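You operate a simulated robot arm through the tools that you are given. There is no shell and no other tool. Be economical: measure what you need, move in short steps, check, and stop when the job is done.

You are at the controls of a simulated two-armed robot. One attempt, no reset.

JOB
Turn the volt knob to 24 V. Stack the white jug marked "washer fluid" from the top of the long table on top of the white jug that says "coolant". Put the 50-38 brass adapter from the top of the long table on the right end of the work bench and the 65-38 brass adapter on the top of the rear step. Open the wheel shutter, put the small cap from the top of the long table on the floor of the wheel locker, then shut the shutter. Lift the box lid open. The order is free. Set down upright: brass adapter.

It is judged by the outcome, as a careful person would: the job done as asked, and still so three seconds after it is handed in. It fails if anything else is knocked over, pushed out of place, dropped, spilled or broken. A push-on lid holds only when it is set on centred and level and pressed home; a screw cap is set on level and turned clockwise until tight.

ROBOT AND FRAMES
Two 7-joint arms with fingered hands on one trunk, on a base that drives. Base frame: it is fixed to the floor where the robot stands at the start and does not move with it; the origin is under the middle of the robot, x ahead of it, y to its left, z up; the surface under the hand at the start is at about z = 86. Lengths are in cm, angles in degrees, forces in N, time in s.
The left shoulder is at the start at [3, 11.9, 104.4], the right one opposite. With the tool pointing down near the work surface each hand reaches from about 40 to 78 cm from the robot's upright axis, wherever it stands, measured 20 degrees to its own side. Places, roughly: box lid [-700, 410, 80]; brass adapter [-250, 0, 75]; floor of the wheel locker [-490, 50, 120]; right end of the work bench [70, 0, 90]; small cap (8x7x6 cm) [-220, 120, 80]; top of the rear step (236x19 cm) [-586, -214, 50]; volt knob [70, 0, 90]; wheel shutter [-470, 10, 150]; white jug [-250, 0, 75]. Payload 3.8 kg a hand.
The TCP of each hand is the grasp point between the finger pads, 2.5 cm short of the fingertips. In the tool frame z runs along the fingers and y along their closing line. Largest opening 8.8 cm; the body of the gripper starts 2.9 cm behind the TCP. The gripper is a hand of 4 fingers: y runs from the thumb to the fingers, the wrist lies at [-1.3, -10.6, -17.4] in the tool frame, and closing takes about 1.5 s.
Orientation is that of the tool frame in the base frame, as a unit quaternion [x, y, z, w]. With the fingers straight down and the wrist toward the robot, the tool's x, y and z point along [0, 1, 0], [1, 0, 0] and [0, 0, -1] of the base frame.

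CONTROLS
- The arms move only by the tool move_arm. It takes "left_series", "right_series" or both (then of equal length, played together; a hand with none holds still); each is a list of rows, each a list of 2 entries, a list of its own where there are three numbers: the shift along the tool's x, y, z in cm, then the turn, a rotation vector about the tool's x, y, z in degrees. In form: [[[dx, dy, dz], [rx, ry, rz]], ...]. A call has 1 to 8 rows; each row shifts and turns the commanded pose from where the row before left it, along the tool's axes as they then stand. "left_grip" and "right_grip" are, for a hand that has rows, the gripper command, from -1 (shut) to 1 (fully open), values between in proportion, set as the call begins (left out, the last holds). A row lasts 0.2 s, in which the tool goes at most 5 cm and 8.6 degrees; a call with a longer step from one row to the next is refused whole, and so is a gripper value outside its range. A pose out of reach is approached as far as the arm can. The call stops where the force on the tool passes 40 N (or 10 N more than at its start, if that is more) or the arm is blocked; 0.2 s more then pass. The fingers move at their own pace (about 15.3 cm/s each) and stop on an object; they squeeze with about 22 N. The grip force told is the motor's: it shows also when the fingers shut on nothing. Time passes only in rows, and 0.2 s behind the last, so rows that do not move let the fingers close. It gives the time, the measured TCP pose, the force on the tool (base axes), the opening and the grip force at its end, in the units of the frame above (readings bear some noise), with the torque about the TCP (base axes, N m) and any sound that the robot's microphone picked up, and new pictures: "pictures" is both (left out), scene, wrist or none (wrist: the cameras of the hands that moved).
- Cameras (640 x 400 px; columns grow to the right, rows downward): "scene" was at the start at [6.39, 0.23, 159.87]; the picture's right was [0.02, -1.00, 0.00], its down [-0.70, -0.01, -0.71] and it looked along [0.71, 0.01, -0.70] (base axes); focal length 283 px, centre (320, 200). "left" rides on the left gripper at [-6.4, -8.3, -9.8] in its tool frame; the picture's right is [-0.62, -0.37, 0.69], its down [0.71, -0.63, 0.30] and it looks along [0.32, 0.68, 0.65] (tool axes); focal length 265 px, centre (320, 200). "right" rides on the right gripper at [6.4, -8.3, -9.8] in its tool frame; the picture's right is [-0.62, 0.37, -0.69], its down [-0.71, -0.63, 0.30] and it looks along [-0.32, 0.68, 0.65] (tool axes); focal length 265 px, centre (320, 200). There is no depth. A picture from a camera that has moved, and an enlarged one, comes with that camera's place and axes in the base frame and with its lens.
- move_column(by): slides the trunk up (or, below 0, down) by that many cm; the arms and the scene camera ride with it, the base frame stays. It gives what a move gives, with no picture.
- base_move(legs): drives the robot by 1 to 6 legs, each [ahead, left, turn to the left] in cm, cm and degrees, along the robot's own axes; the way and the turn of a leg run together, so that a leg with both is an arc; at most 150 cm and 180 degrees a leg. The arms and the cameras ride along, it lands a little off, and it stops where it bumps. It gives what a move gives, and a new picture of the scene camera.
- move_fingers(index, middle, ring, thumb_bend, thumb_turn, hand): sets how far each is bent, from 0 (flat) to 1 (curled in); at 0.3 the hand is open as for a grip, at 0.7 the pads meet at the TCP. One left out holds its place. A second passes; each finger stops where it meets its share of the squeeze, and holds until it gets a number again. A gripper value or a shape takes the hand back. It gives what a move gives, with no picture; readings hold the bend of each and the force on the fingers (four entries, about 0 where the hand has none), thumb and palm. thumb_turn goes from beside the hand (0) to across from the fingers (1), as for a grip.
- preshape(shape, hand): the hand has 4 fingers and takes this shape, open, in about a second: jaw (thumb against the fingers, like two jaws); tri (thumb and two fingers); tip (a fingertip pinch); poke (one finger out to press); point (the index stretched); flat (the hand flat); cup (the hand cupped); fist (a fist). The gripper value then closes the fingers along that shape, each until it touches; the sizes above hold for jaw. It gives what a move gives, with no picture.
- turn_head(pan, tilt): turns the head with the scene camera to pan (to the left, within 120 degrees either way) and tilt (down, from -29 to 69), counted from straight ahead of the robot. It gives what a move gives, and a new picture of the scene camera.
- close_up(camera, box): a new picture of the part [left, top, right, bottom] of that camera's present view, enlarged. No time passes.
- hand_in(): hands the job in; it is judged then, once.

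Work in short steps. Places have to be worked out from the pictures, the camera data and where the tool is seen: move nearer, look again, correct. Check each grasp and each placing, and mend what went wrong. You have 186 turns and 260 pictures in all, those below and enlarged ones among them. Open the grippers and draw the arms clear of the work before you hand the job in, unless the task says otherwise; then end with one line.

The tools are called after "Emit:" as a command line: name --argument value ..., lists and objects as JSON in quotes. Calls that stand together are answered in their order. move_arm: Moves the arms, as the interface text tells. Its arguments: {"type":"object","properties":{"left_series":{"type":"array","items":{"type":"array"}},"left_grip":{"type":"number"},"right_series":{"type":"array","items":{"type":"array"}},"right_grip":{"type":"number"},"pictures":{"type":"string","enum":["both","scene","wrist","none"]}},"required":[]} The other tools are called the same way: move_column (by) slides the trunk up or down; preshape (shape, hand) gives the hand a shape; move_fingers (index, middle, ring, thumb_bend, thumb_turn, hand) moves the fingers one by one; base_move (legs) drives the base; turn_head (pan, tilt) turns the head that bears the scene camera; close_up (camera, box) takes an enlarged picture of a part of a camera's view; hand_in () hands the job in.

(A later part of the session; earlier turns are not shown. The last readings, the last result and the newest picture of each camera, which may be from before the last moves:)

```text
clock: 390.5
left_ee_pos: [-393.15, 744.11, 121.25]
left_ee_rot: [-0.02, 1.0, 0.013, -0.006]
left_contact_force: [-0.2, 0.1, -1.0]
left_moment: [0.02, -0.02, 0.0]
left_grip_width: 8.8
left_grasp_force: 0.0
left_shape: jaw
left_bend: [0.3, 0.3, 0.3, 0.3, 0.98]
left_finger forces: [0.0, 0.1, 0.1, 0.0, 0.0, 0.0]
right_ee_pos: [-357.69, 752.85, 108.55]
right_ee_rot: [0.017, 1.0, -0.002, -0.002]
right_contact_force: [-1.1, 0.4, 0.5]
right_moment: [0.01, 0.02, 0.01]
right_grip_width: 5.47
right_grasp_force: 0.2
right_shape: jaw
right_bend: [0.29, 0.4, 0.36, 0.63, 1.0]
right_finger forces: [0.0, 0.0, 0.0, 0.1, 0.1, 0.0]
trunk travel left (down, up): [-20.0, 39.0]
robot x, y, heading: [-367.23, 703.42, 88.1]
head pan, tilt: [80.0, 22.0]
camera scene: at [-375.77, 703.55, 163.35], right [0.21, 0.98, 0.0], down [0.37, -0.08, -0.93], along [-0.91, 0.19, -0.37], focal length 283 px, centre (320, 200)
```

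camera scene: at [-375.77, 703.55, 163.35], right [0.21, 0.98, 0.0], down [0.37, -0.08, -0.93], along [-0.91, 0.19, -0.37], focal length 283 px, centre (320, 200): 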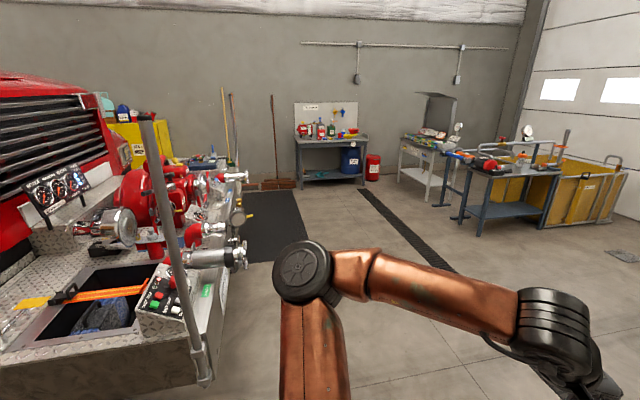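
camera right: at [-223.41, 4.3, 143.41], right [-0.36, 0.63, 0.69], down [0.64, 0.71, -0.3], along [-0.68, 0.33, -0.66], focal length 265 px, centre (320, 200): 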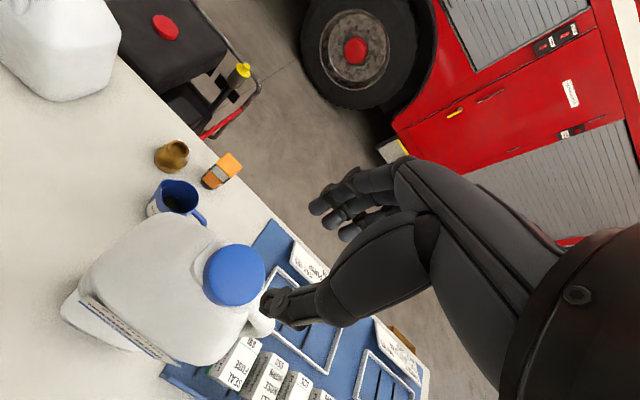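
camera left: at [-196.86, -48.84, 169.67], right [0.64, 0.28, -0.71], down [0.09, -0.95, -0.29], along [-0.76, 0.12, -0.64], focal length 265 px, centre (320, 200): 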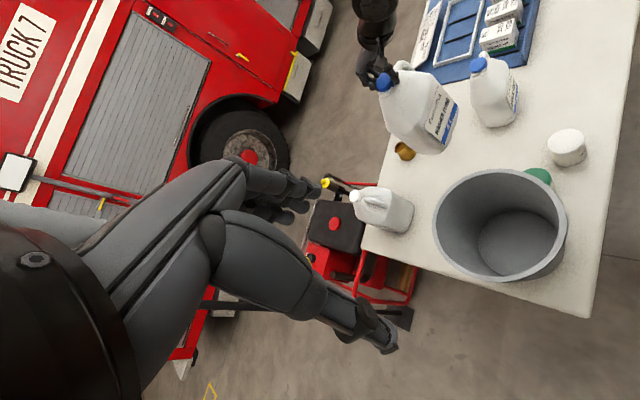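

I go around the nose: forward to y≈762, turn left, cross in front of the truck, then look down the far side.

Emit:
base_move --legs '[[60, 0, 0], [0, 0, 91.9], [150, 0, 0], [150, 0, 0], [30, 0, 0]]'

Emit:
turn_head --pan 80 --tilt 22

```text
clock: 413.8
left_ee_pos: [-740.21, 736.16, 121.12]
left_ee_rot: [0.731, -0.683, -0.005, 0.014]
left_contact_force: [0.0, 0.1, -0.2]
left_moment: [0.01, -0.02, -0.04]
left_grip_width: 8.8
left_grasp_force: 0.1
left_shape: jaw
left_bend: [0.3, 0.3, 0.3, 0.3, 0.98]
left_finger forces: [0.0, 0.0, 0.0, 0.1, 0.0, 0.0]
right_ee_pos: [-749.96, 771.53, 108.55]
right_ee_rot: [-0.704, 0.71, -0.002, 0.001]
right_contact_force: [-0.6, 0.4, 0.2]
right_moment: [-0.03, -0.02, 0.0]
right_grip_width: 5.43
right_grasp_force: 0.1
right_shape: jaw
right_bend: [0.29, 0.4, 0.36, 0.63, 1.0]
right_finger forces: [0.0, 0.0, 0.0, 0.0, 0.0, 0.1]
trunk travel left (down, up): [-20.0, 39.0]
robot x, y, heading: [-700.43, 763.91, 179.9]
head pan, tilt: [80.0, 22.0]
camera scene: at [-700.0, 754.56, 163.35], right [-0.98, 0.18, 0.0], down [0.07, 0.37, -0.93], along [-0.17, -0.91, -0.37], focal length 283 px, centre (320, 200)
```

scene: 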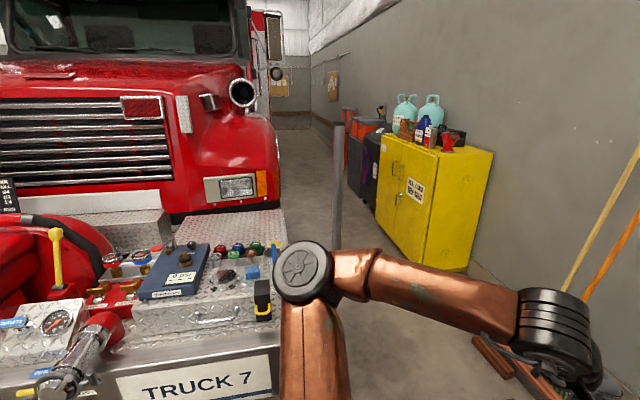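

```text
clock: 414.4
left_ee_pos: [-740.25, 736.13, 121.24]
left_ee_rot: [0.73, -0.683, -0.005, 0.014]
left_contact_force: [-0.6, 0.4, 0.0]
left_moment: [0.02, 0.04, -0.02]
left_grip_width: 8.8
left_grasp_force: 0.1
left_shape: jaw
left_bend: [0.3, 0.3, 0.3, 0.3, 0.98]
left_finger forces: [0.1, 0.0, 0.1, 0.0, 0.0, 0.0]
right_ee_pos: [-749.84, 771.36, 108.56]
right_ee_rot: [-0.704, 0.71, -0.003, 0.0]
right_contact_force: [-0.4, -0.4, 0.2]
right_moment: [-0.04, 0.0, 0.03]
right_grip_width: 5.46
right_grasp_force: 0.1
right_shape: jaw
right_bend: [0.29, 0.4, 0.36, 0.63, 1.0]
right_finger forces: [0.0, 0.0, 0.0, 0.1, 0.0, 0.0]
trunk travel left (down, up): [-20.0, 39.0]
robot x, y, heading: [-700.68, 763.86, 179.5]
head pan, tilt: [80.0, 22.0]
camera scene: at [-699.89, 754.56, 163.35], right [-0.98, 0.18, 0.0], down [0.07, 0.37, -0.93], along [-0.17, -0.91, -0.37], focal length 283 px, centre (320, 200)
```

scene: 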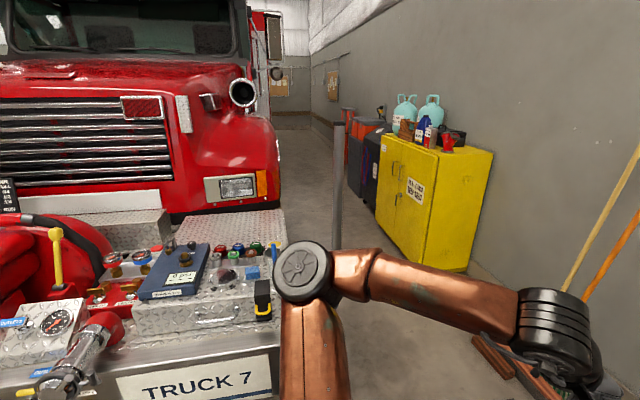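

The far alley is about 120 cm wide between truck and cabinet. I turn into it and advance to look for the box.

Emit:
base_move --legs '[[66, 0, 0], [0, 0, 90.3], [120, 0, 0]]'

Emit:
turn_head --pan 20 --tilt 20

```text
clock: 427.6
left_ee_pos: [-750.52, 602.56, 121.22]
left_ee_rot: [1.0, 0.006, 0.006, 0.013]
left_contact_force: [0.0, 0.2, 0.3]
left_moment: [-0.04, 0.0, 0.01]
left_grip_width: 8.8
left_grasp_force: 0.0
left_shape: jaw
left_bend: [0.3, 0.3, 0.3, 0.3, 0.98]
left_finger forces: [0.1, 0.0, 0.0, 0.0, 0.0, 0.0]
right_ee_pos: [-786.27, 594.83, 108.5]
right_ee_rot: [0.999, -0.032, 0.002, -0.002]
right_contact_force: [0.3, 0.1, -0.5]
right_moment: [0.03, 0.01, 0.01]
right_grip_width: 5.48
right_grasp_force: 0.1
right_shape: jaw
right_bend: [0.29, 0.4, 0.36, 0.63, 1.0]
right_finger forces: [0.1, 0.1, 0.0, 0.1, 0.1, 0.1]
trunk travel left (down, up): [-20.0, 39.0]
robot x, y, heading: [-775.71, 644.3, -93.5]
head pan, tilt: [80.0, 22.0]
camera scene: at [-766.37, 643.79, 163.35], right [-0.24, -0.97, 0.0], down [-0.36, 0.09, -0.93], along [0.9, -0.22, -0.37], focal length 283 px, centre (320, 200)
```

scene: 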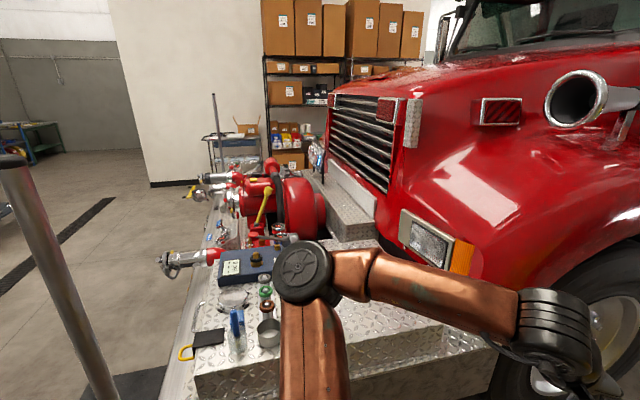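

```text
clock: 428.9
left_ee_pos: [-750.44, 602.65, 121.11]
left_ee_rot: [1.0, 0.006, 0.007, 0.013]
left_contact_force: [0.5, 0.5, -0.1]
left_moment: [0.04, 0.01, 0.01]
left_grip_width: 8.78
left_grasp_force: 0.0
left_shape: jaw
left_bend: [0.3, 0.3, 0.3, 0.3, 0.98]
left_finger forces: [0.0, 0.0, 0.1, 0.0, 0.0, 0.0]
right_ee_pos: [-786.18, 594.86, 108.53]
right_ee_rot: [1.0, -0.031, 0.002, -0.002]
right_contact_force: [-0.2, -0.2, 0.6]
right_moment: [0.01, 0.01, 0.01]
right_grip_width: 5.47
right_grasp_force: 0.0
right_shape: jaw
right_bend: [0.29, 0.4, 0.36, 0.63, 1.0]
right_finger forces: [0.1, 0.0, 0.1, 0.1, 0.0, 0.0]
trunk travel left (down, up): [-20.0, 39.0]
robot x, y, heading: [-775.86, 643.97, -93.3]
head pan, tilt: [20.0, 20.0]
camera scene: at [-772.75, 637.09, 163.68], right [-0.96, -0.28, 0.0], down [-0.1, 0.33, -0.94], along [0.27, -0.9, -0.34], focal length 283 px, centre (320, 200)
```

scene: 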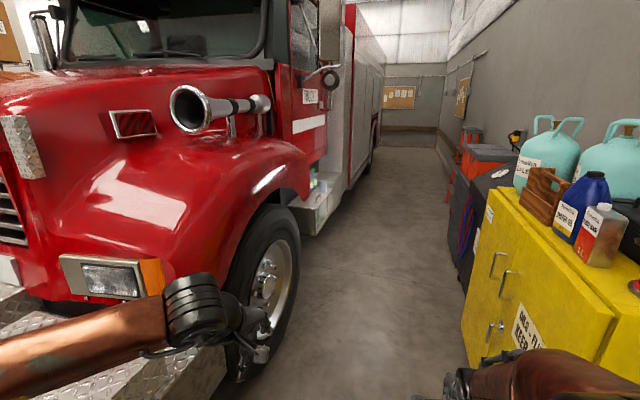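

I see the diamond-plate box under the cab door around [-700, 410]. I correct my heading and lane, advance, and look at it.

Emit:
base_move --legs '[[0, 9, 3.3], [120, 0, 0], [40, 0, 0]]'

Emit:
turn_head --pan 45 --tilt 40

```text
clock: 437.8
left_ee_pos: [-738.85, 443.05, 121.19]
left_ee_rot: [0.999, 0.039, 0.006, 0.012]
left_contact_force: [0.0, 0.3, 0.0]
left_moment: [0.02, 0.01, -0.03]
left_grip_width: 8.77
left_grasp_force: 0.1
left_shape: jaw
left_bend: [0.3, 0.3, 0.3, 0.3, 0.98]
left_finger forces: [0.1, 0.0, 0.0, 0.0, 0.0, 0.0]
right_ee_pos: [-773.9, 433.04, 108.5]
right_ee_rot: [1.0, 0.003, 0.001, -0.001]
right_contact_force: [-0.3, 0.2, 0.0]
right_moment: [0.0, 0.02, 0.02]
right_grip_width: 5.46
right_grasp_force: 0.0
right_shape: jaw
right_bend: [0.29, 0.4, 0.36, 0.63, 1.0]
right_finger forces: [0.1, 0.0, 0.1, 0.0, 0.1, 0.1]
trunk travel left (down, up): [-20.0, 39.0]
robot x, y, heading: [-766.73, 482.63, -89.7]
head pan, tilt: [20.0, 20.0]
camera scene: at [-763.37, 475.9, 163.67], right [-0.94, -0.35, 0.0], down [-0.12, 0.32, -0.94], along [0.33, -0.88, -0.34], focal length 283 px, centre (320, 200)
```

scene: 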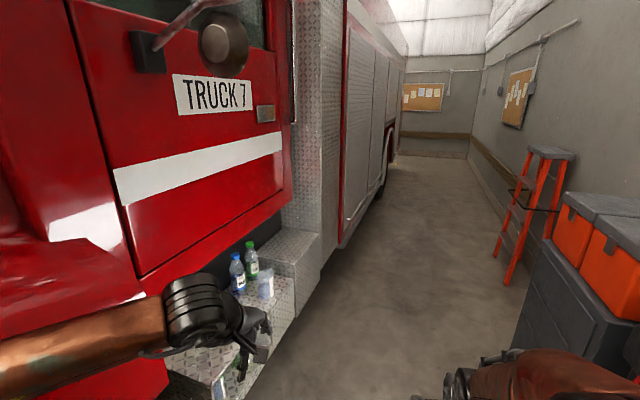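

```text
clock: 438.7
left_ee_pos: [-738.77, 443.26, 121.2]
left_ee_rot: [0.999, 0.039, 0.007, 0.013]
left_contact_force: [-0.6, 0.5, 0.9]
left_moment: [0.02, -0.01, 0.0]
left_grip_width: 8.8
left_grasp_force: 0.1
left_shape: jaw
left_bend: [0.3, 0.3, 0.3, 0.3, 0.98]
left_finger forces: [0.0, 0.0, 0.0, 0.0, 0.0, 0.1]
right_ee_pos: [-773.94, 433.17, 108.54]
right_ee_rot: [1.0, 0.004, 0.001, -0.001]
right_contact_force: [-1.1, 0.5, 0.4]
right_moment: [-0.02, 0.0, -0.02]
right_grip_width: 5.46
right_grasp_force: 0.1
right_shape: jaw
right_bend: [0.29, 0.4, 0.36, 0.63, 1.0]
right_finger forces: [0.0, 0.0, 0.1, 0.0, 0.0, 0.0]
trunk travel left (down, up): [-20.0, 39.0]
robot x, y, heading: [-766.7, 482.68, -89.6]
head pan, tilt: [45.0, 40.0]
camera scene: at [-760.57, 478.75, 160.54], right [-0.7, -0.71, 0.0], down [-0.46, 0.45, -0.77], along [0.54, -0.54, -0.64], focal length 283 px, centre (320, 200)
```

scene: 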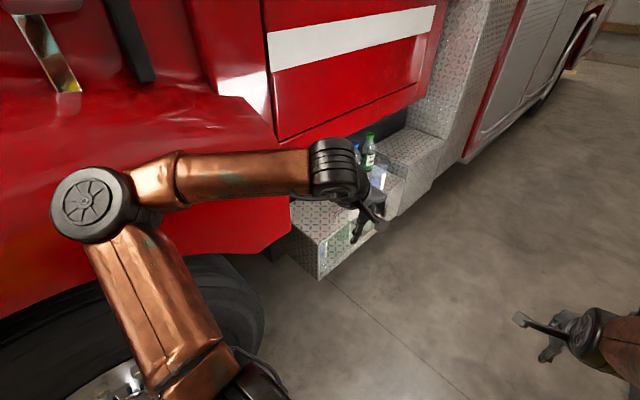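

I need a facing view. I tuck the hands in slightly, advance to y≈385, and turn to face the truck.

Emit:
move_arm --left_series '[[[-3, 0, -1], [0, 0, 0]], [[-3, 0, -1], [0, 0, 0]], [[-3, 0, 0], [0, 0, 0]]]' --right_series '[[[-2, -3, -1], [0, 0, 0]], [[-2, -3, -1], [0, 0, 0]], [[-2, -3, 0], [0, 0, 0]]]' --pictures "none"

Emit:
base_move --legs '[[100, 0, 0], [0, -6, 0], [0, 0, 90]]'

Emit:
turn_head --pan 0 --tilt 50

```text
clock: 439.5
left_ee_pos: [-747.93, 442.47, 123.35]
left_ee_rot: [0.999, 0.039, 0.007, 0.013]
left_contact_force: [0.1, -0.2, 0.7]
left_moment: [0.01, -0.01, 0.01]
left_grip_width: 8.78
left_grasp_force: 0.0
left_shape: jaw
left_bend: [0.3, 0.3, 0.3, 0.3, 0.98]
left_finger forces: [0.0, 0.0, 0.0, 0.0, 0.0, 0.0]
right_ee_pos: [-780.07, 441.92, 110.46]
right_ee_rot: [1.0, 0.003, 0.003, -0.003]
right_contact_force: [0.2, -0.3, 0.6]
right_moment: [0.04, -0.02, 0.02]
right_grip_width: 5.47
right_grasp_force: 0.0
right_shape: jaw
right_bend: [0.29, 0.4, 0.36, 0.63, 1.0]
right_finger forces: [0.0, 0.0, 0.0, 0.0, 0.0, 0.0]
trunk travel left (down, up): [-20.0, 39.0]
robot x, y, heading: [-767.02, 482.77, -89.8]
head pan, tilt: [45.0, 40.0]
```

```text
clock: 449.1
left_ee_pos: [-731.04, 401.64, 123.28]
left_ee_rot: [0.667, 0.745, 0.014, 0.005]
left_contact_force: [-0.3, 0.0, -0.2]
left_moment: [-0.01, 0.02, 0.01]
left_grip_width: 8.77
left_grasp_force: 0.1
left_shape: jaw
left_bend: [0.3, 0.3, 0.3, 0.3, 0.98]
left_finger forces: [0.1, 0.0, 0.1, 0.0, 0.1, 0.1]
right_ee_pos: [-729.27, 369.57, 110.62]
right_ee_rot: [0.693, 0.721, 0.0, -0.002]
right_contact_force: [0.0, -0.5, 0.0]
right_moment: [-0.02, -0.01, -0.03]
right_grip_width: 5.43
right_grasp_force: 0.1
right_shape: jaw
right_bend: [0.29, 0.4, 0.36, 0.63, 1.0]
right_finger forces: [0.0, 0.1, 0.0, 0.0, 0.1, 0.0]
trunk travel left (down, up): [-20.0, 39.0]
robot x, y, heading: [-770.61, 381.2, 2.2]
head pan, tilt: [45.0, 40.0]
camera scene: at [-766.6, 387.59, 160.53], right [0.73, -0.68, 0.0], down [-0.44, -0.47, -0.77], along [0.52, 0.56, -0.64], focal length 283 px, centre (320, 200)
```

scene: 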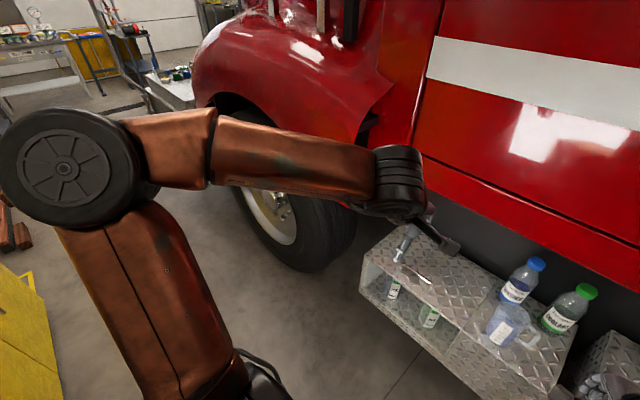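

```text
clock: 450.3
left_ee_pos: [-731.05, 401.7, 123.38]
left_ee_rot: [0.667, 0.745, 0.014, 0.004]
left_contact_force: [-0.3, 0.2, 0.1]
left_moment: [0.01, 0.0, 0.0]
left_grip_width: 8.78
left_grasp_force: 0.0
left_shape: jaw
left_bend: [0.3, 0.3, 0.3, 0.3, 0.98]
left_finger forces: [0.0, 0.0, 0.0, 0.0, 0.1, 0.0]
right_ee_pos: [-729.38, 369.56, 110.58]
right_ee_rot: [0.693, 0.721, 0.0, -0.003]
right_contact_force: [0.3, -0.2, 0.1]
right_moment: [-0.03, -0.03, -0.02]
right_grip_width: 5.46
right_grasp_force: 0.0
right_shape: jaw
right_bend: [0.29, 0.4, 0.36, 0.63, 1.0]
right_finger forces: [0.0, 0.0, 0.1, 0.1, 0.0, 0.0]
trunk travel left (down, up): [-20.0, 39.0]
robot x, y, heading: [-770.5, 381.44, 2.1]
head pan, tilt: [0.0, 50.0]
camera scene: at [-764.68, 381.65, 159.12], right [0.04, -1.0, 0.0], down [-0.77, -0.03, -0.64], along [0.64, 0.02, -0.77], focal length 283 px, centre (320, 200)
```

scene: 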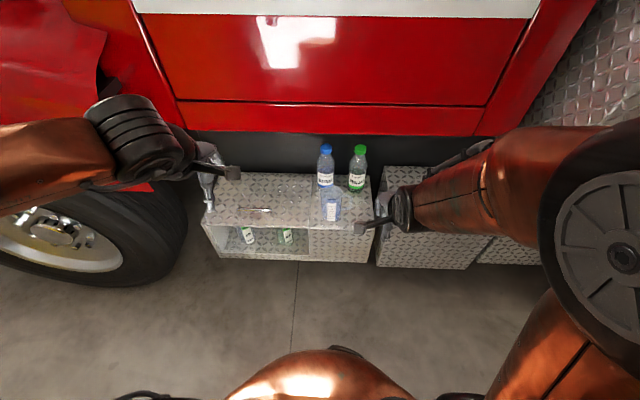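

I enlarge the step box.

Emit:
close_up --camera "scene" --box '[190, 130, 390, 270]'

Emit:
close_up --camera "right" --box '[0, 0, 640, 400]'

Emit:
close_up --camera "left" --box '[0, 0, 640, 400]'

```text
2.86 times, centred on (290, 200) of scene
camera zoom: at [-764.68, 381.65, 159.12], right [0.04, -1.0, 0.0], down [-0.77, -0.03, -0.64], along [0.64, 0.02, -0.77], focal length 810 px, centre (406, 200)
```

zoom: 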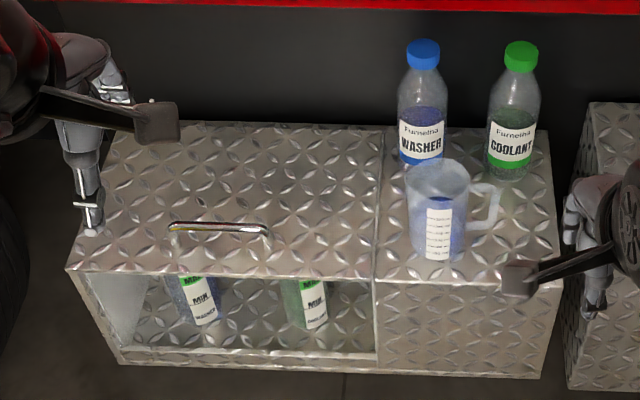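

```text
1.00 times, centred on (320, 200) of right (not enlarged: the box is as wide or as high as the picture)
camera zoom: at [-737.86, 375.62, 120.49], right [0.39, -0.61, 0.69], down [-0.6, -0.74, -0.3], along [0.69, -0.3, -0.66], focal length 265 px, centre (320, 200)
```

zoom: 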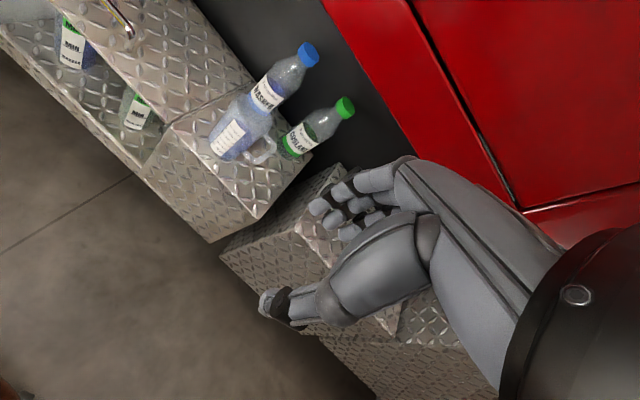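

```text
1.00 times, centred on (320, 200) of left (not enlarged: the box is as wide or as high as the picture)
camera zoom: at [-738.76, 394.16, 132.85], right [-0.28, -0.65, -0.71], down [-0.7, 0.65, -0.31], along [0.66, 0.41, -0.63], focal length 265 px, centre (320, 200)
```

zoom: 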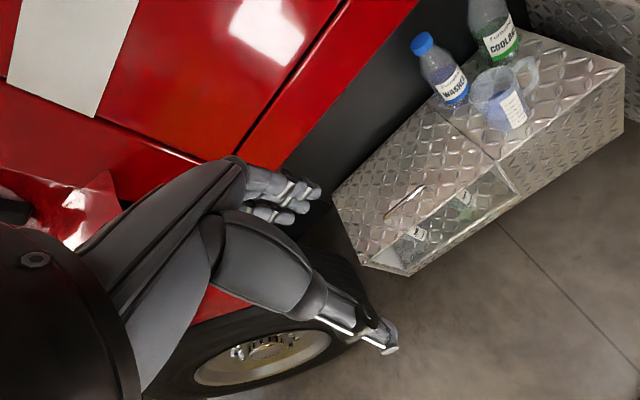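

The lid is the left section of this step box, with a handle near its front edge: handle centre about [-704.8, 406.4, 81.5], hinge at the back (x≈−684). I lower the left hand in front of it first, then go forward under the cab.

Emit:
move_arm --left_series '[[[0, 0, 0], [0, 0, 6]], [[0.7, 0, 4.7], [-0.8, 0, 0]], [[0.7, 0, 4.7], [0, 0, 0]], [[0.7, 0, 4.7], [0, 0, 0]], [[0.7, 0, 4.7], [0, 0, 0]], [[0.7, 0, 4.7], [0, 0, 0]], [[0.7, 0, 4.5], [0, 0, 0]]]' --left_grip 0.4 --pictures "none"

Emit:
move_arm --left_series '[[[0, 4, 0], [0, 0, 0]], [[0, 4, 0], [0, 0, 0]], [[0, 4, 0], [0, 0, 0]], [[0, 3, 0], [0, 0, 0]], [[0, 3, 0], [0, 0, 0]], [[0, 0, 0], [0, 0, 0]]]'

Emit:
close_up --camera "scene" --box '[190, 130, 390, 270]'

```text
clock: 451.9
left_ee_pos: [-729.88, 406.32, 95.29]
left_ee_rot: [0.705, 0.709, 0.017, 0.009]
left_contact_force: [-0.9, 0.6, 0.7]
left_moment: [0.0, -0.01, 0.0]
left_grip_width: 6.17
left_grasp_force: 0.1
left_shape: jaw
left_bend: [0.27, 0.37, 0.34, 0.58, 0.99]
left_finger forces: [0.0, 0.0, 0.0, 0.0, 0.1, 0.0]
right_ee_pos: [-729.16, 369.59, 110.62]
right_ee_rot: [0.694, 0.72, 0.001, -0.002]
right_contact_force: [0.5, 0.3, 0.8]
right_moment: [-0.02, -0.02, -0.05]
right_grip_width: 5.46
right_grasp_force: 0.1
right_shape: jaw
right_bend: [0.29, 0.4, 0.36, 0.63, 1.0]
right_finger forces: [0.0, 0.0, 0.0, 0.0, 0.1, 0.0]
trunk travel left (down, up): [-20.0, 39.0]
robot x, y, heading: [-770.5, 381.43, 2.0]
head pan, tilt: [0.0, 50.0]
```

```text
clock: 453.3
left_ee_pos: [-711.85, 406.51, 96.04]
left_ee_rot: [0.705, 0.709, 0.018, 0.008]
left_contact_force: [-0.5, -1.1, 0.8]
left_moment: [0.02, -0.01, -0.01]
left_grip_width: 6.19
left_grasp_force: 0.0
left_shape: jaw
left_bend: [0.27, 0.37, 0.34, 0.58, 0.99]
left_finger forces: [0.0, 0.0, 0.0, 0.0, 0.0, 0.0]
right_ee_pos: [-729.19, 369.61, 110.52]
right_ee_rot: [0.693, 0.721, 0.0, -0.002]
right_contact_force: [0.7, -0.7, 0.5]
right_moment: [0.01, 0.0, -0.01]
right_grip_width: 5.44
right_grasp_force: 0.2
right_shape: jaw
right_bend: [0.29, 0.4, 0.36, 0.63, 1.0]
right_finger forces: [0.0, 0.0, 0.1, 0.1, 0.0, 0.0]
trunk travel left (down, up): [-20.0, 39.0]
robot x, y, heading: [-770.3, 381.38, 2.1]
head pan, tilt: [0.0, 50.0]
camera scene: at [-764.72, 381.64, 159.12], right [0.04, -1.0, 0.0], down [-0.77, -0.03, -0.64], along [0.64, 0.02, -0.77], focal length 283 px, centre (320, 200)
camera left: at [-720.57, 399.78, 105.43], right [-0.34, -0.61, -0.72], down [-0.62, 0.72, -0.32], along [0.71, 0.34, -0.62], focal length 265 px, centre (320, 200)
```

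scene: 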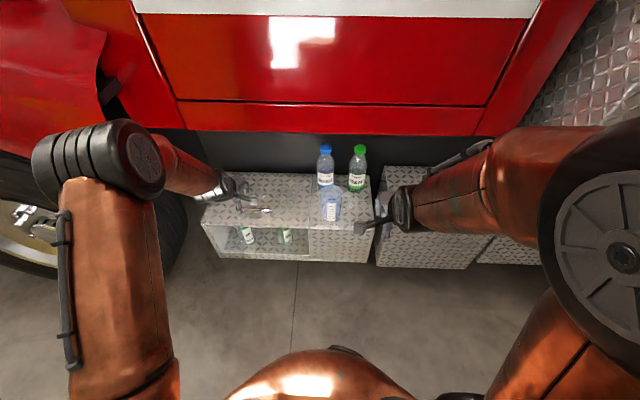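
left: 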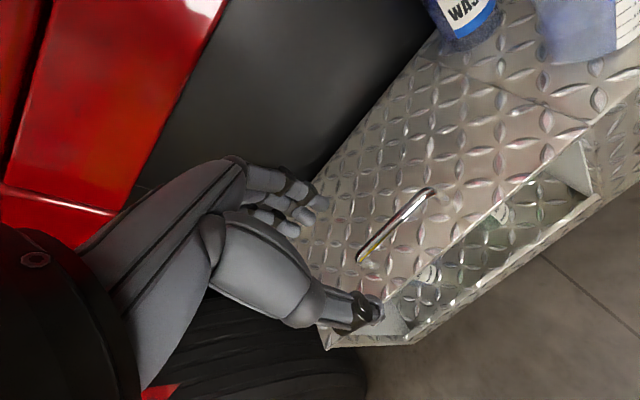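

```text
2.86 times, centred on (290, 200) of scene
camera zoom: at [-764.72, 381.64, 159.12], right [0.04, -1.0, 0.0], down [-0.77, -0.03, -0.64], along [0.64, 0.02, -0.77], focal length 810 px, centre (406, 200)
```

zoom: 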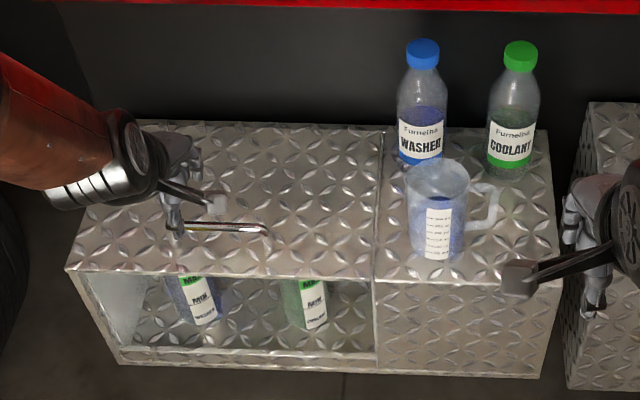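

I level the hand, move over the handle and descend close to it.

Emit:
move_arm --left_series '[[[-0.1, 3, 0], [2, 0, 0]], [[-0.1, 3, 0], [0, 0, 0]], [[0, 0, 4], [0, 0, 0]], [[0, 0, 4], [0, 0, 0]], [[0, 0, 1.5], [0, 0, 0]], [[0, 0, 0], [0, 0, 0]]]' --pictures "wrist"

Emit:
close_up --camera "scene" --box '[190, 150, 330, 250]'

```text
clock: 454.7
left_ee_pos: [-706.14, 406.41, 86.78]
left_ee_rot: [0.705, 0.709, 0.006, -0.004]
left_contact_force: [0.5, -0.1, -0.2]
left_moment: [0.01, 0.01, -0.01]
left_grip_width: 6.18
left_grasp_force: 0.0
left_shape: jaw
left_bend: [0.27, 0.37, 0.34, 0.58, 0.99]
left_finger forces: [0.0, 0.0, 0.0, 0.0, 0.0, 0.1]
right_ee_pos: [-729.18, 369.6, 110.52]
right_ee_rot: [0.693, 0.721, 0.0, -0.003]
right_contact_force: [0.1, 0.1, 0.4]
right_moment: [0.02, -0.02, 0.0]
right_grip_width: 5.44
right_grasp_force: 0.0
right_shape: jaw
right_bend: [0.29, 0.4, 0.36, 0.63, 1.0]
right_finger forces: [0.0, 0.0, 0.0, 0.0, 0.1, 0.1]
trunk travel left (down, up): [-20.0, 39.0]
robot x, y, heading: [-770.8, 381.41, 2.1]
head pan, tilt: [0.0, 50.0]
camera left: at [-714.35, 399.79, 96.45], right [-0.36, -0.61, -0.7], down [-0.63, 0.71, -0.3], along [0.68, 0.34, -0.65], focal length 265 px, centre (320, 200)
```

left: 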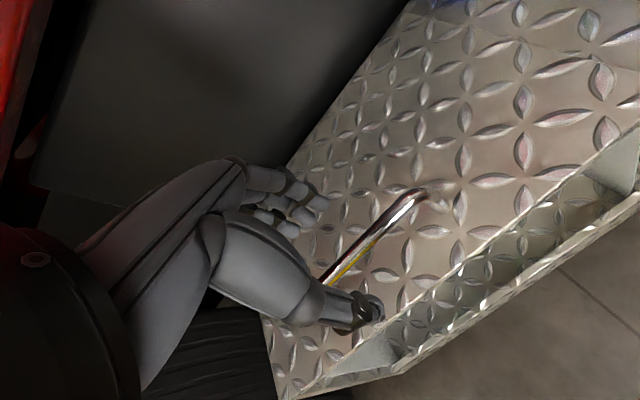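

```text
4.00 times, centred on (260, 200) of scene
camera zoom: at [-764.67, 381.63, 159.12], right [0.04, -1.0, 0.0], down [-0.77, -0.03, -0.64], along [0.64, 0.02, -0.77], focal length 1133 px, centre (560, 200)
```

zoom: 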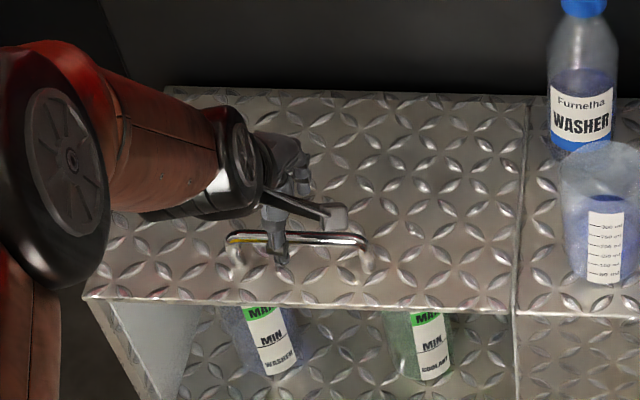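

Bar at about [-705.3, 406.3, 82]. I descend 4 cm and close on it.

Emit:
move_arm --left_series '[[[0, 0.6, 2], [0.6, 0, 0]], [[0, 0, 1.3], [0, 0, 0]], [[0, 0, 0.7], [0, 0, 0]], [[0, 0, 0], [0, 0, 0]]]' --pictures "none"

Emit:
move_arm --left_series '[[[0, 0, 0], [0, 0, 0]], [[0, 0, 0], [0, 0, 0]], [[0, 0, 0], [0, 0, 0]], [[0, 0, 0], [0, 0, 0]], [[0, 0, 0], [0, 0, 0]], [[0, 0, 0], [0, 0, 0]], [[0, 0, 0], [0, 0, 0]], [[0, 0, 0], [0, 0, 0]]]' --left_grip -1 --pictures "wrist"

```text
clock: 455.7
left_ee_pos: [-705.32, 406.32, 82.75]
left_ee_rot: [0.705, 0.709, 0.003, -0.007]
left_contact_force: [0.1, -0.4, -0.2]
left_moment: [0.0, -0.02, -0.01]
left_grip_width: 6.14
left_grasp_force: 0.0
left_shape: jaw
left_bend: [0.27, 0.37, 0.34, 0.58, 0.99]
left_finger forces: [0.0, 0.0, 0.0, 0.1, 0.0, 0.0]
right_ee_pos: [-729.2, 369.59, 110.47]
right_ee_rot: [0.694, 0.72, 0.0, -0.003]
right_contact_force: [-0.4, -0.1, -0.5]
right_moment: [0.01, -0.01, 0.03]
right_grip_width: 5.45
right_grasp_force: 0.1
right_shape: jaw
right_bend: [0.29, 0.4, 0.36, 0.63, 1.0]
right_finger forces: [0.0, 0.1, 0.0, 0.1, 0.1, 0.1]
trunk travel left (down, up): [-20.0, 39.0]
robot x, y, heading: [-770.41, 381.25, 2.4]
head pan, tilt: [0.0, 50.0]
```

```text
clock: 457.5
left_ee_pos: [-705.34, 406.39, 82.85]
left_ee_rot: [0.704, 0.71, 0.003, -0.007]
left_contact_force: [-0.1, 0.3, -0.7]
left_moment: [0.01, 0.0, -0.01]
left_grip_width: 0.0
left_grasp_force: 21.5
left_shape: jaw
left_bend: [0.7, 0.7, 0.7, 0.37, 1.0]
left_finger forces: [0.0, 0.1, 0.1, 0.1, 0.0, 0.0]
right_ee_pos: [-729.33, 369.46, 110.7]
right_ee_rot: [0.694, 0.72, -0.001, -0.002]
right_contact_force: [-0.7, 0.7, 0.4]
right_moment: [0.0, -0.02, 0.0]
right_grip_width: 5.45
right_grasp_force: 0.0
right_shape: jaw
right_bend: [0.29, 0.4, 0.36, 0.63, 1.0]
right_finger forces: [0.0, 0.1, 0.0, 0.0, 0.0, 0.1]
trunk travel left (down, up): [-20.0, 39.0]
robot x, y, heading: [-770.55, 381.18, 2.4]
head pan, tilt: [0.0, 50.0]
camera left: at [-713.49, 399.68, 92.65], right [-0.37, -0.61, -0.7], down [-0.64, 0.71, -0.29], along [0.68, 0.34, -0.65], focal length 265 px, centre (320, 200)
```

left: 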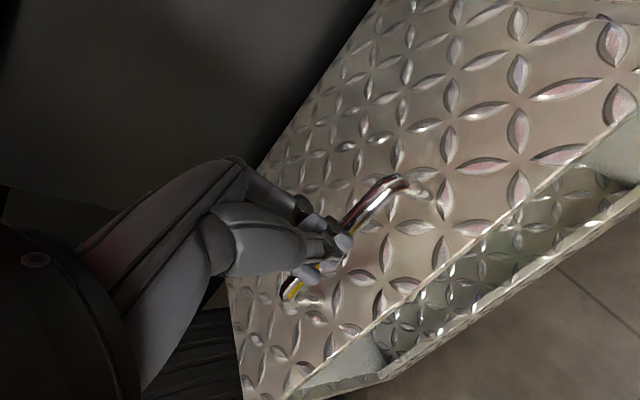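

The fingers closed just above the bar, so it is lower than estimated. I open, and lower until the tips touch the lid.

Emit:
move_arm --left_series '[[[0, 0, 0], [0, 0, 0]], [[0, 0, 0], [0, 0, 0]], [[0, 0, 0], [0, 0, 0]], [[0, 0, 0], [0, 0, 0]], [[0, 0, 0.8], [0, 0, 0]], [[0, 0, 0.8], [0, 0, 0]], [[0, 0, 0.6], [0, 0, 0]], [[0, 0, 0], [0, 0, 0]]]' --left_grip 0.4 --pictures "wrist"

Emit:
close_up --camera "scene" --box '[220, 180, 300, 230]'

```text
clock: 459.3
left_ee_pos: [-705.29, 406.42, 80.51]
left_ee_rot: [0.704, 0.71, 0.002, -0.007]
left_contact_force: [-0.4, 0.3, -0.5]
left_moment: [-0.03, 0.03, -0.04]
left_grip_width: 6.15
left_grasp_force: 0.1
left_shape: jaw
left_bend: [0.28, 0.37, 0.34, 0.58, 0.99]
left_finger forces: [0.0, 0.0, 0.0, 0.0, 0.0, 0.0]
right_ee_pos: [-729.34, 369.6, 110.62]
right_ee_rot: [0.693, 0.721, 0.0, -0.002]
right_contact_force: [0.4, -0.3, 0.2]
right_moment: [-0.01, 0.02, 0.01]
right_grip_width: 5.47
right_grasp_force: 0.1
right_shape: jaw
right_bend: [0.29, 0.4, 0.36, 0.63, 1.0]
right_finger forces: [0.0, 0.1, 0.0, 0.0, 0.0, 0.0]
trunk travel left (down, up): [-20.0, 39.0]
robot x, y, heading: [-770.98, 381.48, 2.2]
head pan, tilt: [0.0, 50.0]
camera left: at [-713.53, 399.78, 90.32], right [-0.37, -0.61, -0.7], down [-0.64, 0.71, -0.29], along [0.68, 0.34, -0.65], focal length 265 px, centre (320, 200)
```

left: 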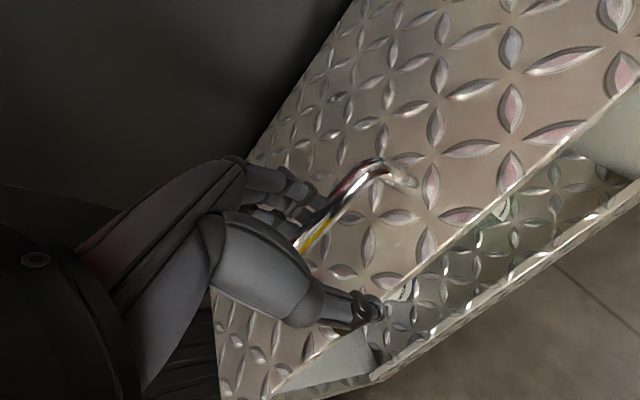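

```text
8.00 times, centred on (260, 205) of scene
camera zoom: at [-764.67, 381.63, 159.12], right [0.04, -1.0, 0.0], down [-0.77, -0.03, -0.64], along [0.64, 0.02, -0.77], focal length 2267 px, centre (800, 160)
```

zoom: 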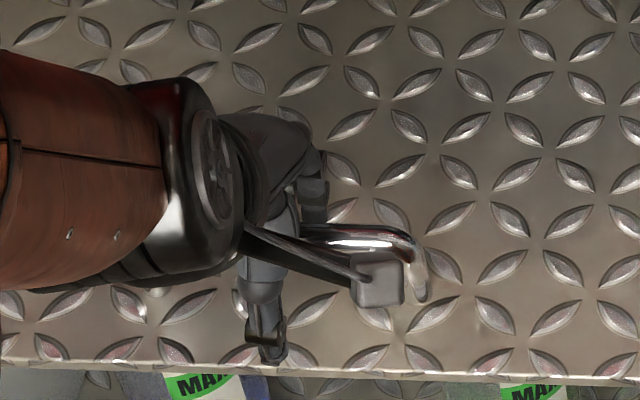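

Now the bar runs right through the grasp point. Closing.

Emit:
move_arm --left_series '[[[0, 0, 0.4], [0, 0, 0]], [[0, 0, 0], [0, 0, 0]], [[0, 0, 0], [0, 0, 0]], [[0, 0, 0], [0, 0, 0]], [[0, 0, 0], [0, 0, 0]], [[0, 0, 0], [0, 0, 0]], [[0, 0, 0], [0, 0, 0]], [[0, 0, 0], [0, 0, 0]]]' --left_grip -1 --pictures "wrist"

```text
clock: 461.1
left_ee_pos: [-705.23, 406.45, 80.18]
left_ee_rot: [0.704, 0.71, 0.003, -0.008]
left_contact_force: [3.6, -0.5, -5.4]
left_moment: [-0.04, 0.03, -0.07]
left_grip_width: 0.72
left_grasp_force: 21.9
left_shape: jaw
left_bend: [0.75, 0.53, 0.46, 0.38, 1.0]
left_finger forces: [10.6, 3.3, 2.4, 0.0, 14.7, 0.1]
right_ee_pos: [-729.2, 369.58, 110.54]
right_ee_rot: [0.693, 0.72, 0.001, -0.002]
right_contact_force: [0.4, -0.5, -0.1]
right_moment: [-0.03, 0.0, 0.05]
right_grip_width: 5.44
right_grasp_force: 0.0
right_shape: jaw
right_bend: [0.29, 0.4, 0.36, 0.63, 1.0]
right_finger forces: [0.1, 0.0, 0.0, 0.0, 0.0, 0.1]
trunk travel left (down, up): [-20.0, 39.0]
robot x, y, heading: [-770.72, 381.22, 2.2]
head pan, tilt: [0.0, 50.0]
camera left: at [-713.48, 399.85, 89.95], right [-0.37, -0.61, -0.7], down [-0.64, 0.71, -0.29], along [0.68, 0.34, -0.65], focal length 265 px, centre (320, 200)
```

left: 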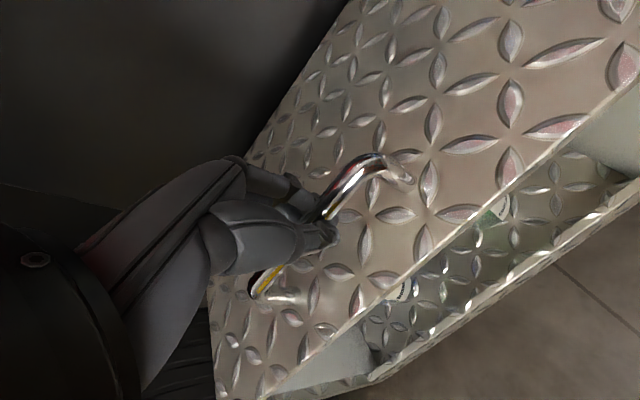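

Bar gripped. I lift along the hinge arc, first ~25°, keeping the hand's orientation.

Emit:
move_arm --left_series '[[[0, 0.3, -1.3], [0, 0, 0]], [[0, 0.5, -2.7], [0, 0, 0]], [[0, 0.7, -1.9], [0, 0, 0]], [[0, 0.8, -1.9], [0, 0, 0]], [[0, 1.0, -1.8], [0, 0, 0]], [[0, 0, 0], [0, 0, 0]]]'

```text
clock: 462.5
left_ee_pos: [-701.54, 406.6, 89.27]
left_ee_rot: [0.704, 0.71, 0.001, -0.01]
left_contact_force: [25.3, 6.2, -25.5]
left_moment: [-0.08, 0.58, 0.15]
left_grip_width: 1.08
left_grasp_force: 22.5
left_shape: jaw
left_bend: [0.74, 0.5, 0.41, 0.42, 1.0]
left_finger forces: [24.6, 11.5, 6.1, 0.1, 9.0, 0.0]
right_ee_pos: [-728.67, 369.72, 110.25]
right_ee_rot: [0.694, 0.72, -0.002, -0.004]
right_contact_force: [0.0, 0.0, 0.3]
right_moment: [0.0, 0.02, 0.02]
right_grip_width: 5.47
right_grasp_force: 0.1
right_shape: jaw
right_bend: [0.29, 0.4, 0.36, 0.63, 1.0]
right_finger forces: [0.0, 0.1, 0.0, 0.1, 0.1, 0.1]
trunk travel left (down, up): [-20.0, 39.0]
robot x, y, heading: [-770.6, 381.03, 2.4]
head pan, tilt: [0.0, 50.0]
camera scene: at [-763.87, 381.88, 159.07], right [0.04, -1.0, 0.0], down [-0.77, -0.03, -0.64], along [0.64, 0.02, -0.77], focal length 283 px, centre (320, 200)
camera left: at [-709.65, 399.78, 99.25], right [-0.37, -0.61, -0.7], down [-0.64, 0.71, -0.29], along [0.67, 0.34, -0.66], focal length 265 px, centre (320, 200)
```

scene: 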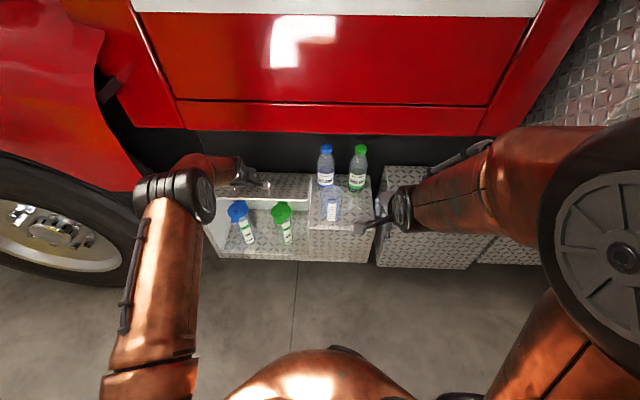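
left: 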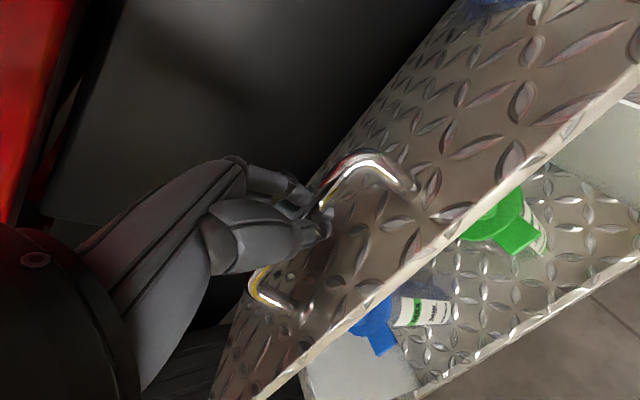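

Lid is opening ~25°. The force says the arc bends more toward +x; I follow with more forward motion.

Emit:
move_arm --left_series '[[[0, 0.8, -0.3], [0, 0, 0]], [[0, 1.4, -1.6], [0, 0, 0]], [[0, 1.5, -1.5], [0, 0, 0]], [[0, 0, 0], [0, 0, 0]]]'

```text
clock: 463.5
left_ee_pos: [-697.85, 406.45, 92.76]
left_ee_rot: [0.705, 0.709, 0.0, -0.009]
left_contact_force: [18.1, 1.9, -25.7]
left_moment: [-0.13, 0.71, 0.03]
left_grip_width: 1.01
left_grasp_force: 21.9
left_shape: jaw
left_bend: [0.74, 0.52, 0.43, 0.42, 1.0]
left_finger forces: [21.6, 10.0, 6.6, 0.0, 10.2, 0.0]
right_ee_pos: [-728.75, 369.82, 110.39]
right_ee_rot: [0.693, 0.72, -0.003, -0.003]
right_contact_force: [-0.5, 0.1, 0.0]
right_moment: [0.04, 0.0, 0.01]
right_grip_width: 5.44
right_grasp_force: 0.1
right_shape: jaw
right_bend: [0.29, 0.4, 0.36, 0.63, 1.0]
right_finger forces: [0.0, 0.1, 0.0, 0.1, 0.0, 0.0]
trunk travel left (down, up): [-20.0, 39.0]
robot x, y, heading: [-770.6, 381.47, 2.2]
head pan, tilt: [0.0, 50.0]
camera scene: at [-763.98, 381.81, 159.08], right [0.04, -1.0, 0.0], down [-0.77, -0.03, -0.64], along [0.64, 0.02, -0.77], focal length 283 px, centre (320, 200)
camera left: at [-705.98, 399.84, 102.69], right [-0.38, -0.61, -0.69], down [-0.64, 0.71, -0.29], along [0.67, 0.34, -0.66], focal length 265 px, centre (320, 200)
```

scene: 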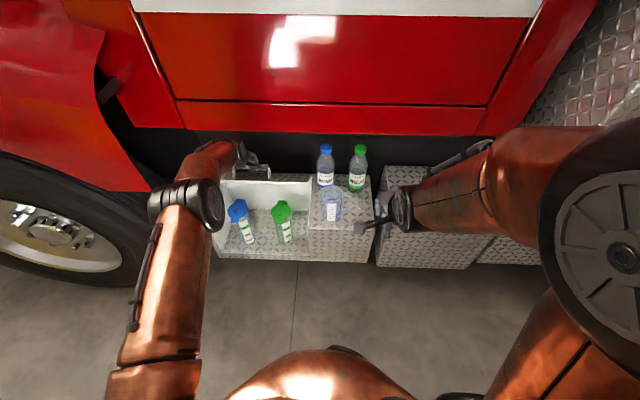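
left: 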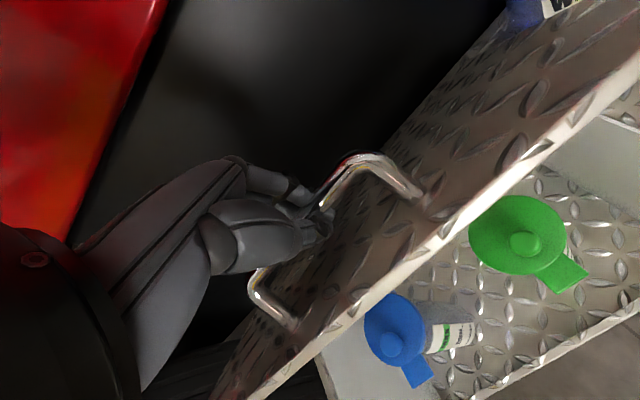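

The lid itself is light (tangential ~6 N); my path radius is slightly large. I continue with a tighter arc.

Emit:
move_arm --left_series '[[[0, 1.0, 0.2], [0, 0, 0]], [[0, 1.6, -1.0], [0, 0, 0]], [[0, 1.6, -0.8], [0, 0, 0]], [[0, 0, 0], [0, 0, 0]]]'

```text
clock: 464.5
left_ee_pos: [-696.34, 406.41, 93.59]
left_ee_rot: [0.704, 0.71, 0.0, -0.01]
left_contact_force: [12.4, 5.2, -20.3]
left_moment: [-0.1, 0.43, 0.11]
left_grip_width: 0.73
left_grasp_force: 21.9
left_shape: jaw
left_bend: [0.75, 0.55, 0.49, 0.41, 1.0]
left_finger forces: [16.3, 5.6, 6.2, 0.0, 13.2, 0.0]
left hand out of reach, approached as far as the arm can: row 2, 3
right_ee_pos: [-728.85, 369.69, 110.5]
right_ee_rot: [0.693, 0.721, -0.002, -0.002]
right_contact_force: [-0.3, 0.4, 0.3]
right_moment: [0.01, -0.02, 0.0]
right_grip_width: 5.49
right_grasp_force: 0.2
right_shape: jaw
right_bend: [0.29, 0.4, 0.36, 0.63, 1.0]
right_finger forces: [0.0, 0.0, 0.0, 0.0, 0.0, 0.1]
trunk travel left (down, up): [-20.0, 39.0]
robot x, y, heading: [-770.71, 381.4, 2.0]
head pan, tilt: [0.0, 50.0]
camera scene: at [-764.14, 381.82, 159.09], right [0.04, -1.0, 0.0], down [-0.77, -0.03, -0.64], along [0.64, 0.02, -0.77], focal length 283 px, centre (320, 200)
camera left: at [-704.49, 399.74, 103.38], right [-0.37, -0.61, -0.7], down [-0.64, 0.71, -0.29], along [0.67, 0.34, -0.66], focal length 265 px, centre (320, 200)
```

scene: 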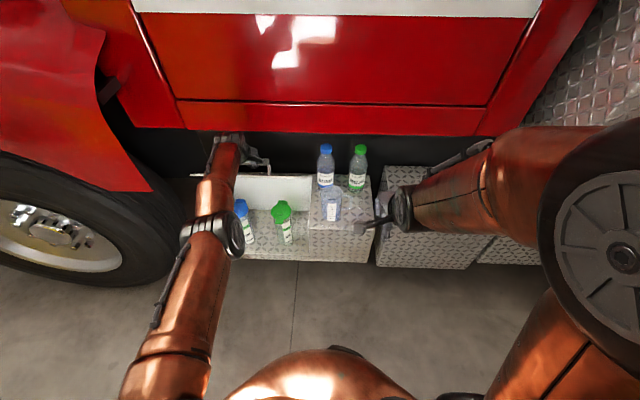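
left: 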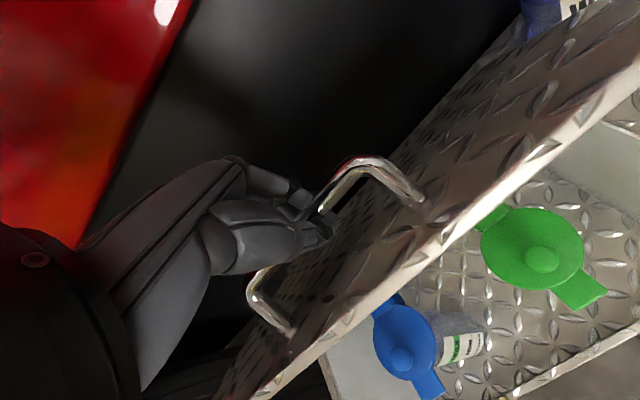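

The arm is at its reach limit; the lid is about 50° open. I use the base to creep forward 2.5 cm and lift with the arm.

Emit:
base_move --legs '[[2.5, 0, 0]]'

Emit:
move_arm --left_series '[[[0, 0, -0.8], [0, 0, 0]], [[0, 0, -0.8], [0, 0, 0]], [[0, 0, 0], [0, 0, 0]]]' --pictures "wrist"

```text
clock: 465.3
left_ee_pos: [-693.9, 406.16, 94.03]
left_ee_rot: [0.705, 0.709, 0.002, -0.008]
left_contact_force: [0.0, -0.2, -1.2]
left_moment: [0.0, 0.05, -0.03]
left_grip_width: 0.59
left_grasp_force: 22.0
left_shape: jaw
left_bend: [0.75, 0.56, 0.55, 0.42, 1.0]
left_finger forces: [2.9, 0.0, 1.4, 0.0, 3.0, 0.0]
right_ee_pos: [-726.61, 369.67, 110.52]
right_ee_rot: [0.693, 0.721, -0.001, -0.003]
right_contact_force: [1.9, 0.0, -0.3]
right_moment: [0.0, 0.0, 0.05]
right_grip_width: 5.45
right_grasp_force: 0.1
right_shape: jaw
right_bend: [0.29, 0.4, 0.36, 0.63, 1.0]
right_finger forces: [0.1, 0.0, 0.0, 0.1, 0.0, 0.0]
trunk travel left (down, up): [-20.0, 39.0]
robot x, y, heading: [-767.92, 381.43, 2.0]
head pan, tilt: [0.0, 50.0]
camera scene: at [-761.96, 381.7, 159.11], right [0.04, -1.0, 0.0], down [-0.77, -0.03, -0.64], along [0.64, 0.02, -0.77], focal length 283 px, centre (320, 200)
```

scene: 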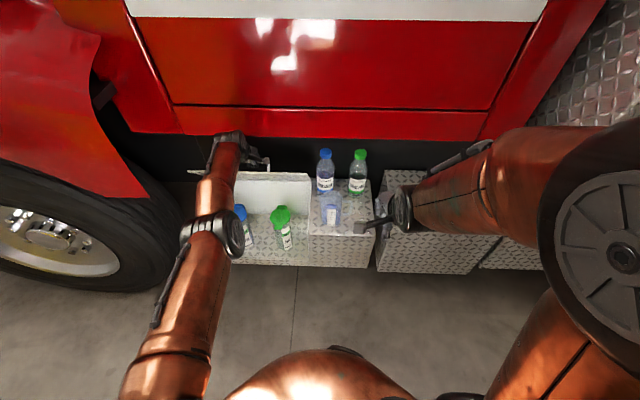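

```text
clock: 466.1
left_ee_pos: [-693.64, 406.31, 94.69]
left_ee_rot: [0.706, 0.708, -0.003, -0.012]
left_contact_force: [17.1, -0.1, -34.9]
left_moment: [-0.06, 0.84, -0.08]
left_grip_width: 0.66
left_grasp_force: 21.7
left_shape: jaw
left_bend: [0.75, 0.56, 0.52, 0.42, 1.0]
left_finger forces: [17.5, 2.0, 7.4, 0.0, 11.7, 0.1]
right_ee_pos: [-726.2, 369.84, 110.29]
right_ee_rot: [0.694, 0.72, -0.002, -0.005]
right_contact_force: [0.0, -1.0, 0.0]
right_moment: [0.04, 0.01, -0.01]
right_grip_width: 5.47
right_grasp_force: 0.0
right_shape: jaw
right_bend: [0.29, 0.4, 0.36, 0.63, 1.0]
right_finger forces: [0.0, 0.0, 0.0, 0.0, 0.0, 0.1]
trunk travel left (down, up): [-20.0, 39.0]
robot x, y, heading: [-768.22, 381.41, 2.2]
head pan, tilt: [0.0, 50.0]
camera left: at [-701.76, 399.65, 104.62], right [-0.38, -0.61, -0.69], down [-0.64, 0.72, -0.28], along [0.67, 0.33, -0.66], focal length 265 px, centre (320, 200)
```

left: 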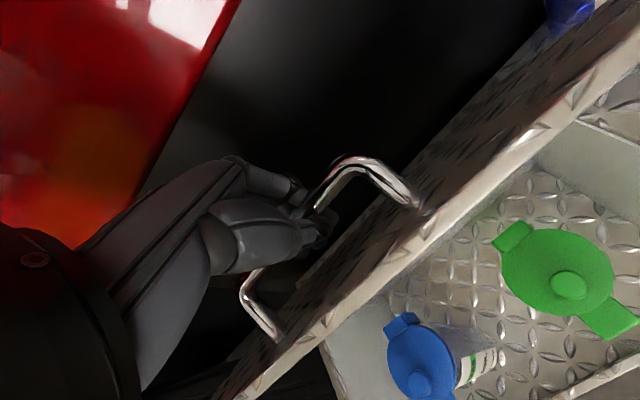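

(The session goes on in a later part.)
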